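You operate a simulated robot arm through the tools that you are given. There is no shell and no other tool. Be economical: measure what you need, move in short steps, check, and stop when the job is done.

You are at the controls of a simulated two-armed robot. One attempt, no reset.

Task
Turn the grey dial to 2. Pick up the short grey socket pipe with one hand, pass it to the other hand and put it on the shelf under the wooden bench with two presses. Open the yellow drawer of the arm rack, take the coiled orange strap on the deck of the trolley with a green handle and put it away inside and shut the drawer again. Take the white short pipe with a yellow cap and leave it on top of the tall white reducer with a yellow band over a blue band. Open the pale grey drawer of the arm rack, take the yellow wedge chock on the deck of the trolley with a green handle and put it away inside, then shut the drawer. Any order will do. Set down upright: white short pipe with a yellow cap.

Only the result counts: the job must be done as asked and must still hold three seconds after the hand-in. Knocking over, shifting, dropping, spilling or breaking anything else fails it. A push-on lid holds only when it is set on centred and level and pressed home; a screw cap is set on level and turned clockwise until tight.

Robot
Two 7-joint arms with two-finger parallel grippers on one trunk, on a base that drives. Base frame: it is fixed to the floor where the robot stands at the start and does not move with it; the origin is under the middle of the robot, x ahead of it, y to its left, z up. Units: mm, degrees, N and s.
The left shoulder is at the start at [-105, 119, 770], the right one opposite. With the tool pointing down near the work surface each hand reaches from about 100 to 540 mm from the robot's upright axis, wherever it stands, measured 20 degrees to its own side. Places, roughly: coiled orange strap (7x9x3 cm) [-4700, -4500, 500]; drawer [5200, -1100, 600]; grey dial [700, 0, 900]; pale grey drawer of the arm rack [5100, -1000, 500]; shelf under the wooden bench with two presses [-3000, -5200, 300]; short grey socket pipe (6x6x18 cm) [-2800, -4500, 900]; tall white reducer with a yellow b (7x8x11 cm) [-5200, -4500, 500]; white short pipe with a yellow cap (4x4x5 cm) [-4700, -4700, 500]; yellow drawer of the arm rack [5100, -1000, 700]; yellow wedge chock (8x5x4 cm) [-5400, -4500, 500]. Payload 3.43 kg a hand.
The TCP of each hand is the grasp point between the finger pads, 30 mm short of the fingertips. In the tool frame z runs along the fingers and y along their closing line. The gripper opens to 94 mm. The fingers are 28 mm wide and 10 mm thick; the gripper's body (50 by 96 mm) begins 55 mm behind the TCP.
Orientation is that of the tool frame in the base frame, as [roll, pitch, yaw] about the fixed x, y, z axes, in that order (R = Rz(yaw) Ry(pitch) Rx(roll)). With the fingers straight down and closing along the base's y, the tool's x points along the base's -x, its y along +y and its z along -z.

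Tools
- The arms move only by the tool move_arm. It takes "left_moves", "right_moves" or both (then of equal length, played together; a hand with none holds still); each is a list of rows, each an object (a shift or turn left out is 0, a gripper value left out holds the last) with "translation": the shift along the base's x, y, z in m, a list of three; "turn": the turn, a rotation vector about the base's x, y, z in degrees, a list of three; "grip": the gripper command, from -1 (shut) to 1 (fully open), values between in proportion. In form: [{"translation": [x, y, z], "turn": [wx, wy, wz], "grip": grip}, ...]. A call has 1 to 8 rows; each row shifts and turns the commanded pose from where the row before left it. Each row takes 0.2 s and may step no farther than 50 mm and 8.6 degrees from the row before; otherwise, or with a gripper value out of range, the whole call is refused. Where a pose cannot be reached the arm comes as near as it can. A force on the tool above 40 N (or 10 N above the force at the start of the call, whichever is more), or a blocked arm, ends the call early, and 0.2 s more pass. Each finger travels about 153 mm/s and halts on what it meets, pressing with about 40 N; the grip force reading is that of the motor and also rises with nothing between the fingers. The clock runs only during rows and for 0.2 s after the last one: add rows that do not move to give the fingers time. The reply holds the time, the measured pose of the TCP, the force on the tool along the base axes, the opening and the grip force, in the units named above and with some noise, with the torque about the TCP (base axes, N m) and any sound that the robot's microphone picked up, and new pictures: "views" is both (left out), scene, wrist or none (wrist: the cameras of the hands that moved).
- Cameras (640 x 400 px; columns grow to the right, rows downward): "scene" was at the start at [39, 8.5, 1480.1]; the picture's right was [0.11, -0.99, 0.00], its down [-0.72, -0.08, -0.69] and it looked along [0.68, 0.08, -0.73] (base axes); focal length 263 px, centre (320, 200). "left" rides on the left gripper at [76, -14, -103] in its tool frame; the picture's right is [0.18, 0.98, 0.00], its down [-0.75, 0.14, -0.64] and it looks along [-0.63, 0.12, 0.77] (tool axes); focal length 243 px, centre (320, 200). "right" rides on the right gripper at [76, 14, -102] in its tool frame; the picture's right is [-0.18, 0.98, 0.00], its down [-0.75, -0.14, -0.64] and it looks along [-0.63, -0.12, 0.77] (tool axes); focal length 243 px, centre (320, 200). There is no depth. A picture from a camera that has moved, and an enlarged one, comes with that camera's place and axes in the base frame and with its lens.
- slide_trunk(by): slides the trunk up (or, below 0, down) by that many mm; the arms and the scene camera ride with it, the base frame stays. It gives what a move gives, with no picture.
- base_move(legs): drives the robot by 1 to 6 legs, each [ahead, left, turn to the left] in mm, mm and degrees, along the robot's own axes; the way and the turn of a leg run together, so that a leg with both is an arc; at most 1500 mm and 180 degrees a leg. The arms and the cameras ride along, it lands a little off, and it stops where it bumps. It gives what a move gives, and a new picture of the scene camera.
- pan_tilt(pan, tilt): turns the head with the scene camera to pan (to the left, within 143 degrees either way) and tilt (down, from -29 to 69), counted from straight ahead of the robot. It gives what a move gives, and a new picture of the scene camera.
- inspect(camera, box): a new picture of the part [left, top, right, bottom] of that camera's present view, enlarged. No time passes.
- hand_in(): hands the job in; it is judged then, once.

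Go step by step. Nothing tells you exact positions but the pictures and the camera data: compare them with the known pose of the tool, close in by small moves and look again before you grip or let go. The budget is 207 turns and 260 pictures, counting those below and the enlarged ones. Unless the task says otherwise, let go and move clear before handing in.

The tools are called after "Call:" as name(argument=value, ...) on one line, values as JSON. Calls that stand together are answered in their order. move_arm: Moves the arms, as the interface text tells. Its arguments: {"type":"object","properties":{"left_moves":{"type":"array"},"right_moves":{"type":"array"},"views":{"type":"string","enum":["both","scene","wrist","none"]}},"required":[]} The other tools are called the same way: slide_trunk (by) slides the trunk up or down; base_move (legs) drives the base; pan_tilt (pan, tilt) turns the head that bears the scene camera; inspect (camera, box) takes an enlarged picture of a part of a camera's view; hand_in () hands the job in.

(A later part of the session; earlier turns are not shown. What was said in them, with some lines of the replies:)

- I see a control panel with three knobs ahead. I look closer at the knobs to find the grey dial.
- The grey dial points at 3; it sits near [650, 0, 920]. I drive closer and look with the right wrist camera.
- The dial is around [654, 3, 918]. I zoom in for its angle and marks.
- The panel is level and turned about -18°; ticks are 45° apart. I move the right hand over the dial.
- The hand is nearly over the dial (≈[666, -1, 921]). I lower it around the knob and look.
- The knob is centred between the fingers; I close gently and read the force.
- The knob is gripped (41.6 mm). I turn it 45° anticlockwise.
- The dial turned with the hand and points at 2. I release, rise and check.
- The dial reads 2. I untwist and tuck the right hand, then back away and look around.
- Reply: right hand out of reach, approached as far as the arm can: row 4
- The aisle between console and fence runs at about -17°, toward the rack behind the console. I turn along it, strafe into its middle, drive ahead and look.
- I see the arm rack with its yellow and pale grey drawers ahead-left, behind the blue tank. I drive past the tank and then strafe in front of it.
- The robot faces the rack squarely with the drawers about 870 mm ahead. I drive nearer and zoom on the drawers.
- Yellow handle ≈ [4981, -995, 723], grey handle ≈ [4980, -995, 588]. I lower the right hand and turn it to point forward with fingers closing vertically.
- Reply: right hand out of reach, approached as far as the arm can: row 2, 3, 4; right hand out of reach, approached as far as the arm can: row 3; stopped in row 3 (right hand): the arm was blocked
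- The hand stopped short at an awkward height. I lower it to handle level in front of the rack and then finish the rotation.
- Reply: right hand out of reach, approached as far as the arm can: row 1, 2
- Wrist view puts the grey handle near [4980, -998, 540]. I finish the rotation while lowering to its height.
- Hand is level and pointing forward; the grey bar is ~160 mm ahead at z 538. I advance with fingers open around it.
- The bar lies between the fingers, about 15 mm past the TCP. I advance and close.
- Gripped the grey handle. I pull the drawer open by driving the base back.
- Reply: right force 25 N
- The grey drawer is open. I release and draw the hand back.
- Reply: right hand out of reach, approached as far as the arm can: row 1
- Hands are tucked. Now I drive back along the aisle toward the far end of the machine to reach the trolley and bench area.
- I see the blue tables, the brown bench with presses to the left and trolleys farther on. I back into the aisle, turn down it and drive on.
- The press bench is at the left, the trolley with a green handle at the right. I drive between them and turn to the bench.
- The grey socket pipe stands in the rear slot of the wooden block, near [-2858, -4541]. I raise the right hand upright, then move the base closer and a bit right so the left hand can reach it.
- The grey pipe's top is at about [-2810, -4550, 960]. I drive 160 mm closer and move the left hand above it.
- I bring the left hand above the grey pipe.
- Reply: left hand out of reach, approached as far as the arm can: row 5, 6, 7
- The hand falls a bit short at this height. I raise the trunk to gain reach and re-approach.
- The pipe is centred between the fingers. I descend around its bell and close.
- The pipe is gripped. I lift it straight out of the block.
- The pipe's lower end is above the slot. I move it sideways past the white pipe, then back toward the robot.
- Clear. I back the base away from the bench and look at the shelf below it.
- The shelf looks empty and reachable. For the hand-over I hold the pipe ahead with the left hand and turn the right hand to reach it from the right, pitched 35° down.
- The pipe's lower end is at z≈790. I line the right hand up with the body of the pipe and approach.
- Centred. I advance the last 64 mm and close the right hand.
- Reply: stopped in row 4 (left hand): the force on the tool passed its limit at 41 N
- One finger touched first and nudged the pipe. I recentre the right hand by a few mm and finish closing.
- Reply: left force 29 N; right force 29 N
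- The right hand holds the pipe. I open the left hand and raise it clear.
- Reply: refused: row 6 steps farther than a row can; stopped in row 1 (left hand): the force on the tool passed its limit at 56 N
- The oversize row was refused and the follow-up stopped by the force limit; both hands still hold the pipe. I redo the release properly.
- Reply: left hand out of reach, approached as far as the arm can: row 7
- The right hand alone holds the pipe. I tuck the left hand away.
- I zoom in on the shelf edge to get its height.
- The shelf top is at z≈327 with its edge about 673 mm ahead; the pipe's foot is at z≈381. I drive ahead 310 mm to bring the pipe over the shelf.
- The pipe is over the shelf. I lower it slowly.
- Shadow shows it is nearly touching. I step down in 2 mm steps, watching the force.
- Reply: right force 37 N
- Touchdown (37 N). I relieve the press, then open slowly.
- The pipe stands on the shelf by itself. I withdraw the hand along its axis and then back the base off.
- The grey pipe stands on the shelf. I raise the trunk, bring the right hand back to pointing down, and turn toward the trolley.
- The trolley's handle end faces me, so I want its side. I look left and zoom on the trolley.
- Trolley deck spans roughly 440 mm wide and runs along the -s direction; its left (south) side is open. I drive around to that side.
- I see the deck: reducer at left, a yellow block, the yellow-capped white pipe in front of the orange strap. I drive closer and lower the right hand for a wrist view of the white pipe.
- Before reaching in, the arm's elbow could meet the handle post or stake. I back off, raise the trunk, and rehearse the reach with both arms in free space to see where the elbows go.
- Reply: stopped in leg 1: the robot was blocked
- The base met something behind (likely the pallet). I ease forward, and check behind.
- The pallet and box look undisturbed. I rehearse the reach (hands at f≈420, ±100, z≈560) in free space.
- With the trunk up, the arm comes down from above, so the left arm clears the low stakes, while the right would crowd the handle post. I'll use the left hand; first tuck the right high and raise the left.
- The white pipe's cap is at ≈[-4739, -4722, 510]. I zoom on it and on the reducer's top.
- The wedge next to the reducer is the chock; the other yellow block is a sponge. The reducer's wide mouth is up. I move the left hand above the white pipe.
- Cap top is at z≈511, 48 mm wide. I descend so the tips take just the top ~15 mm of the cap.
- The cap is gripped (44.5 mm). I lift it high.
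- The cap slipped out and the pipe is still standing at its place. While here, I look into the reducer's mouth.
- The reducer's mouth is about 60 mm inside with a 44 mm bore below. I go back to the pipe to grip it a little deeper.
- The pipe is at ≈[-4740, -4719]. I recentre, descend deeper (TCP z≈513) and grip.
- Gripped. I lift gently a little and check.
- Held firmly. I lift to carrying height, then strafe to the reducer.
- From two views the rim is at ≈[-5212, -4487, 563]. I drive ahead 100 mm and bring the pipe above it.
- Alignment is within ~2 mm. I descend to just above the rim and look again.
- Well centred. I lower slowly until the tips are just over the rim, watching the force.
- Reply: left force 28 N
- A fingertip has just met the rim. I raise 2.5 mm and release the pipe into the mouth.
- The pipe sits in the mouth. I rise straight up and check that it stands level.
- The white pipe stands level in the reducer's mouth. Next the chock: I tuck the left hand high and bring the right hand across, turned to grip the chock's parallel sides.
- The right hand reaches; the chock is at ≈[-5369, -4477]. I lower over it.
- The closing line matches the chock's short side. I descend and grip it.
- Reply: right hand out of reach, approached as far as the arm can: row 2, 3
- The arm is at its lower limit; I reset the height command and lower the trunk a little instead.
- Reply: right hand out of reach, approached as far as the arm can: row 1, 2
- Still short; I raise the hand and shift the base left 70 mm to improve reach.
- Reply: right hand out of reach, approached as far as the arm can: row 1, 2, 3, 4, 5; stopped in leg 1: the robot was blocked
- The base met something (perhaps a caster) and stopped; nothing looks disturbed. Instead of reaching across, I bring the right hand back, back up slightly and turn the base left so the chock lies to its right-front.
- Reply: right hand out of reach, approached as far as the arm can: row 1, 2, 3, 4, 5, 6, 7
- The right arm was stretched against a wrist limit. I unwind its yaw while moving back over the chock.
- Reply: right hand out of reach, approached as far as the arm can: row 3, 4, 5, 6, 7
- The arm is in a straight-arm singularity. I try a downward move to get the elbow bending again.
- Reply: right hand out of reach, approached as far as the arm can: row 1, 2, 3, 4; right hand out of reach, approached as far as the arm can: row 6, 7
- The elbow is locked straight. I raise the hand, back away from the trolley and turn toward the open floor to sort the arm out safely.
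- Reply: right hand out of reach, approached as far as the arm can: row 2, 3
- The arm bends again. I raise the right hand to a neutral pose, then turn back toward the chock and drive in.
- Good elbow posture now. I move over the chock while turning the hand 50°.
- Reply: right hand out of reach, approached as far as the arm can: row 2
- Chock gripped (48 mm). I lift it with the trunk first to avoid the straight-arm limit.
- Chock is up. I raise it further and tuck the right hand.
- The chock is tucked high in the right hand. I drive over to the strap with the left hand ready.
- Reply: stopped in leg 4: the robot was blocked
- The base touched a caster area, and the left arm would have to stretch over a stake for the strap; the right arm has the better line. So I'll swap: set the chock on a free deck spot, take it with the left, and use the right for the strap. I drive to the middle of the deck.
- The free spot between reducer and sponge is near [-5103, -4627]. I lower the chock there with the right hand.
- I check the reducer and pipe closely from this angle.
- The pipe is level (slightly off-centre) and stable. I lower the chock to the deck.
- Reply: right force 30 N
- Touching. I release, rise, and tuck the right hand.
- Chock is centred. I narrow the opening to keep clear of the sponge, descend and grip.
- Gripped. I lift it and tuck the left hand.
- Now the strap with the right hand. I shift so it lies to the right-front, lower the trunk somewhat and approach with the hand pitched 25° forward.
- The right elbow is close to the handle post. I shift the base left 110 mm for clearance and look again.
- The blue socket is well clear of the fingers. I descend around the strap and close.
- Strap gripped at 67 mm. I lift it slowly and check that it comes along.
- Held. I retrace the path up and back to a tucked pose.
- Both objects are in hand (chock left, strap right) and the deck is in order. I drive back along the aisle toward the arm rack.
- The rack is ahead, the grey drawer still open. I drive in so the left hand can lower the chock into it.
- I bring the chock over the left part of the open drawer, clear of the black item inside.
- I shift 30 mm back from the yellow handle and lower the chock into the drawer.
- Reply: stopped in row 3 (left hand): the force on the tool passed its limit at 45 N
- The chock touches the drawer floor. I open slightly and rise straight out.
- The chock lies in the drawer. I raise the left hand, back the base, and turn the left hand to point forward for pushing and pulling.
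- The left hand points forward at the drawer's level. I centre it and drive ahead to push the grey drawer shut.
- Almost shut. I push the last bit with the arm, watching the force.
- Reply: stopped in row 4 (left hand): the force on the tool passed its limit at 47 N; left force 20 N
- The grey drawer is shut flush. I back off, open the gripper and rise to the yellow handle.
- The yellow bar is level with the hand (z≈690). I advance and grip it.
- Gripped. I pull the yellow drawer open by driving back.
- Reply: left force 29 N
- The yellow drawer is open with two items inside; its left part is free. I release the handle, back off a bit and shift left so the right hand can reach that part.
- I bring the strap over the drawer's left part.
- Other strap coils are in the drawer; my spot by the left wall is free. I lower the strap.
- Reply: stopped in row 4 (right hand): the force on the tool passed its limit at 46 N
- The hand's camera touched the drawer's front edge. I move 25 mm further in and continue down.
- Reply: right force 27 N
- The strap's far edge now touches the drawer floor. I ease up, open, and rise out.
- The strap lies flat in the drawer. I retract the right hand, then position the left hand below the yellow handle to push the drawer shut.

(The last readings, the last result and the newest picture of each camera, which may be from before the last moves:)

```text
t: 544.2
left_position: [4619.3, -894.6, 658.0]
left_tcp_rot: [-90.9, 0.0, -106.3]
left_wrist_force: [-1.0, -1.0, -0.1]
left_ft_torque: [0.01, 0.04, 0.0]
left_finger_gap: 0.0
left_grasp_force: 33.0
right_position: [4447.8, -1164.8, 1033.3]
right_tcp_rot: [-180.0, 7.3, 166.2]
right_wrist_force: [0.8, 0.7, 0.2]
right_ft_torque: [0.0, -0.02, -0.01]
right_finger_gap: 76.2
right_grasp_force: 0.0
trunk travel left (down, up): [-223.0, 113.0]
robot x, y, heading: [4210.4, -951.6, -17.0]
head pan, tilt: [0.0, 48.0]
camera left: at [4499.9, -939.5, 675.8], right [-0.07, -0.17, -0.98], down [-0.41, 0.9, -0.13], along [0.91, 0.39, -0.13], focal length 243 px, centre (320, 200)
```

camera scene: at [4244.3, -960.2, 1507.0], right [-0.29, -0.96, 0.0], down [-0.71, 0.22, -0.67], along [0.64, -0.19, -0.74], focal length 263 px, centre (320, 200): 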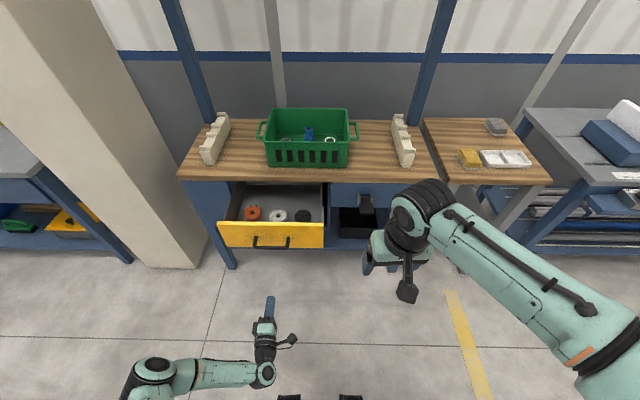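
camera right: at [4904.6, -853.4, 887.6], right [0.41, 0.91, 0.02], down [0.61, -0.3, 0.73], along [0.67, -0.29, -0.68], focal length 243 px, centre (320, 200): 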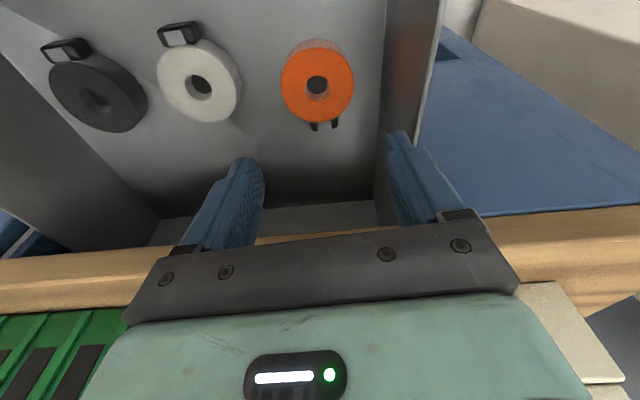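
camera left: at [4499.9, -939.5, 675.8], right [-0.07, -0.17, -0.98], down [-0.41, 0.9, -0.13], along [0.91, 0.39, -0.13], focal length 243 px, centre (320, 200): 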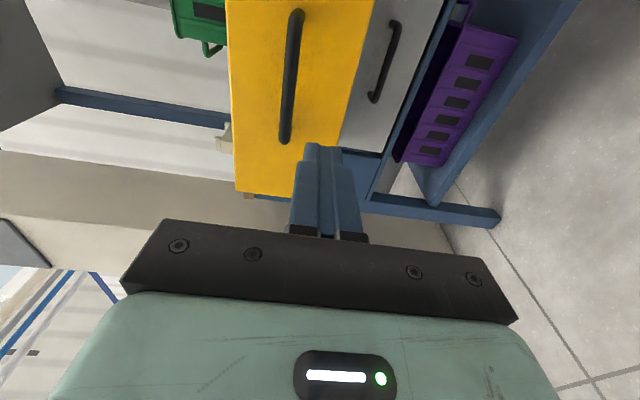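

Call:
base_move(legs=[[200, 0, 0]])

Call:
base_move(legs=[[155, 0, 0]])

```text
t: 545.8
left_position: [4809.7, -950.3, 657.5]
left_tcp_rot: [-90.9, 0.1, -106.1]
left_wrist_force: [0.2, 0.4, -1.1]
left_ft_torque: [0.02, 0.0, -0.03]
left_finger_gap: 0.0
left_grasp_force: 33.1
right_position: [4638.6, -1221.7, 1033.3]
right_tcp_rot: [-180.0, 7.2, 166.2]
right_wrist_force: [0.0, -1.1, -0.5]
right_ft_torque: [-0.03, 0.03, -0.02]
right_finger_gap: 75.9
right_grasp_force: 0.1
trunk travel left (down, up): [-223.0, 113.0]
robot x, y, heading: [4397.9, -1008.6, -16.8]
head pan, tilt: [0.0, 48.0]
camera scene: at [4434.5, -1017.2, 1506.9], right [-0.29, -0.96, 0.0], down [-0.71, 0.21, -0.67], along [0.64, -0.19, -0.74], focal length 263 px, centre (320, 200)
```

scene: 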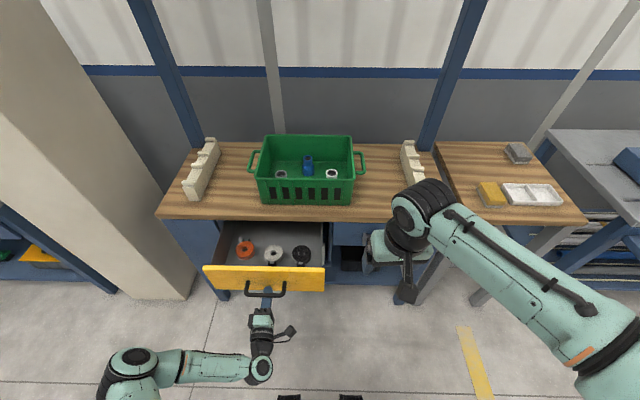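

```text
t: 547.2
left_position: [4956.5, -996.2, 657.9]
left_tcp_rot: [-90.9, 0.0, -106.3]
left_wrist_force: [0.6, -0.5, -0.5]
left_ft_torque: [0.0, -0.02, -0.01]
left_finger_gap: 0.1
left_grasp_force: 33.3
right_position: [4784.0, -1266.6, 1032.8]
right_tcp_rot: [180.0, 7.2, 166.0]
right_wrist_force: [0.3, 0.4, -1.1]
right_ft_torque: [0.01, 0.03, -0.02]
right_finger_gap: 76.2
right_grasp_force: 0.1
trunk travel left (down, up): [-223.0, 113.0]
robot x, y, heading: [4542.1, -1051.7, -16.7]
head pan, tilt: [0.0, 48.0]
camera scene: at [4580.8, -1061.6, 1506.9], right [-0.29, -0.96, 0.0], down [-0.71, 0.22, -0.67], along [0.64, -0.19, -0.74], focal length 263 px, centre (320, 200)
```

scene: 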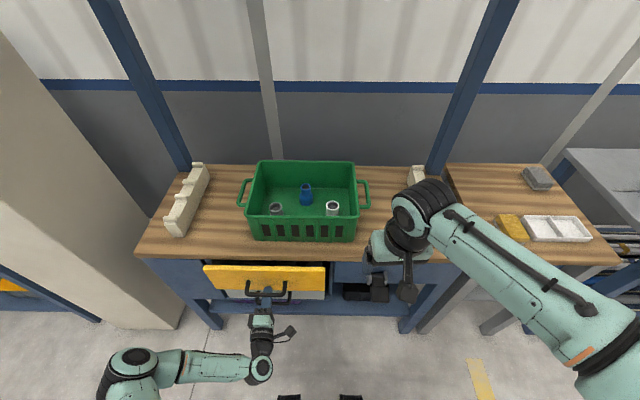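

Call:
move_arm(left_moves=[{"translation": [0.0095, -0.0029, 0]}, {"translation": [0.0095, -0.0029, 0]}, {"translation": [0.0095, -0.0029, 0]}, {"translation": [0.0095, -0.0029, 0]}, {"translation": [0.0076, -0.0023, 0]}, {"translation": [0.0076, -0.0023, 0]}, {}], views="both")

```text
t: 548.3
left_position: [4990.4, -1007.7, 656.6]
left_tcp_rot: [-90.8, -0.1, -106.4]
left_wrist_force: [-17.7, 8.9, 8.3]
left_ft_torque: [-0.06, -0.31, -0.22]
left_finger_gap: 0.0
left_grasp_force: 32.6
right_position: [4782.3, -1265.3, 1033.0]
right_tcp_rot: [-180.0, 7.2, 166.1]
right_wrist_force: [0.9, 0.0, 0.3]
right_ft_torque: [0.0, 0.0, 0.0]
right_finger_gap: 75.9
right_grasp_force: 0.0
trunk travel left (down, up): [-223.0, 113.0]
robot x, y, heading: [4541.0, -1046.9, -16.7]
head pan, tilt: [0.0, 48.0]
stopped in row 5 (left hand): the force on the tool passed its limit at 47 N (the readings are from after the stop); the commanded pose is now the measured one
camera scene: at [4578.9, -1060.8, 1507.0], right [-0.29, -0.96, 0.0], down [-0.71, 0.22, -0.67], along [0.64, -0.19, -0.74], focal length 263 px, centre (320, 200)
camera left: at [4871.1, -1052.0, 675.0], right [-0.07, -0.17, -0.98], down [-0.41, 0.9, -0.13], along [0.91, 0.39, -0.13], focal length 243 px, centre (320, 200)
```

scene: 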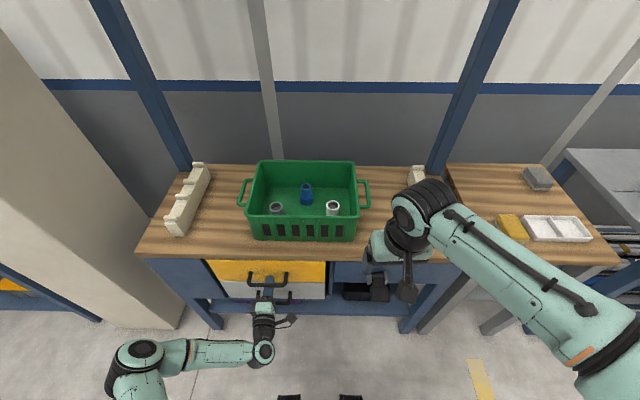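
left: 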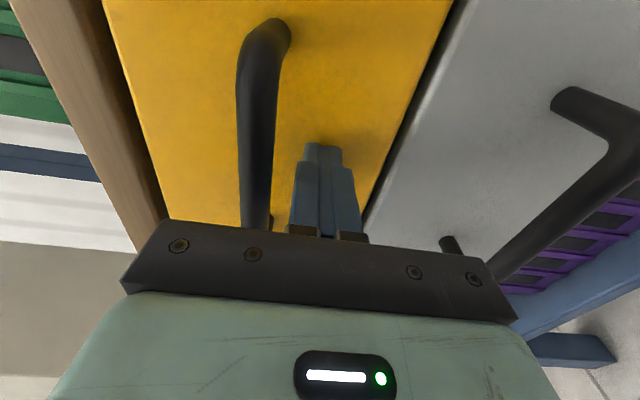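

Both drawers are flush and shut. I back the hand and base away and take a last look.

Call:
move_arm(left_moves=[{"translation": [-0.038, 0.0115, 0]}, {"translation": [-0.038, 0.0115, 0]}, {}], views="none")

Call:
base_move(legs=[[-300, 0, 0]])

Call:
inspect(camera="scene", box=[180, 130, 400, 280])

```text
t: 549.1
left_position: [4916.2, -984.4, 657.2]
left_tcp_rot: [-91.0, 0.0, -106.4]
left_wrist_force: [-0.6, 0.1, 0.0]
left_ft_torque: [-0.03, -0.01, -0.02]
left_finger_gap: 0.0
left_grasp_force: 33.1
right_position: [4782.7, -1265.6, 1032.8]
right_tcp_rot: [180.0, 7.3, 166.1]
right_wrist_force: [0.3, 0.4, 0.2]
right_ft_torque: [0.02, -0.03, -0.02]
right_finger_gap: 76.1
right_grasp_force: 0.0
trunk travel left (down, up): [-223.0, 113.0]
robot x, y, heading: [4546.3, -1043.8, -16.8]
head pan, tilt: [0.0, 48.0]
```

```text
t: 551.2
left_position: [4622.8, -894.9, 656.4]
left_tcp_rot: [-91.0, -0.1, -106.3]
left_wrist_force: [-0.7, 0.4, 0.7]
left_ft_torque: [0.01, 0.01, 0.0]
left_finger_gap: 0.0
left_grasp_force: 32.7
right_position: [4490.4, -1177.3, 1032.3]
right_tcp_rot: [-179.9, 7.3, 166.1]
right_wrist_force: [0.1, 0.4, -0.9]
right_ft_torque: [0.03, -0.03, 0.01]
right_finger_gap: 75.9
right_grasp_force: 0.1
trunk travel left (down, up): [-223.0, 113.0]
robot x, y, heading: [4250.3, -959.5, -16.7]
head pan, tilt: [0.0, 48.0]
camera scene: at [4285.9, -972.2, 1507.0], right [-0.29, -0.96, 0.0], down [-0.71, 0.21, -0.67], along [0.64, -0.19, -0.74], focal length 263 px, centre (320, 200)
```

scene: 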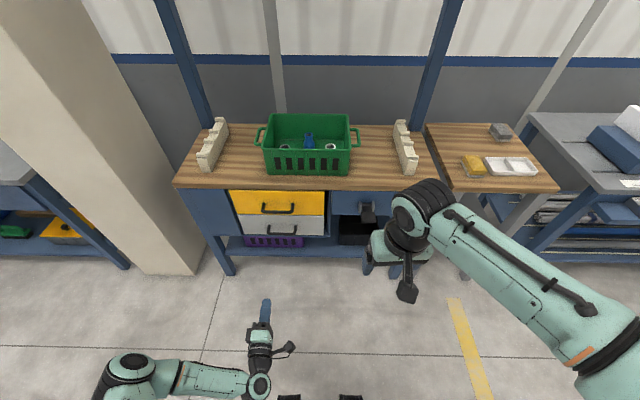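

```text
2.67 times, centred on (290, 205) of scene
camera zoom: at [4285.9, -972.2, 1507.0], right [-0.29, -0.96, 0.0], down [-0.71, 0.21, -0.67], along [0.64, -0.19, -0.74], focal length 702 px, centre (400, 187)
```

zoom: 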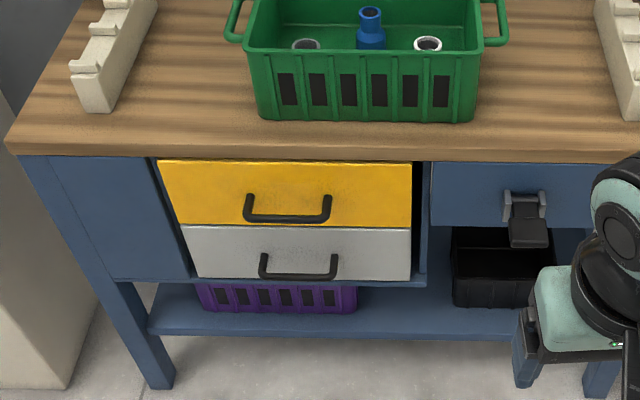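

Both drawers are closed and level, and the hands are clear. All five jobs are done, so I hand in.

Call:
hand_in()

```text
The job is handed in.
```

I finished all five jobs and handed in, but two of them I last saw well before the end, so I can't say for sure they were undisturbed.

- **Grey dial:** it points at 2, confirmed by a close-up after release.
- **Grey socket pipe:** the left hand picked it up and passed it to the right, which stood it upright on the shelf under the press bench. It was standing when I left, and I did not look again.
- **White pipe:** it stands upright in the wide mouth of the reducer. It sits slightly off-centre, and looked level when I last checked it closely.
- **Chock:** it is in the pale grey drawer, which is shut.
- **Strap:** it is in the yellow drawer, which is shut. A close-up shows both drawers flush.

**Bumps:** the base bumped into something three times around the trolley, once probably the pallet behind it. Nothing looked moved afterwards. I also set the chock down once on the deck to swap hands.
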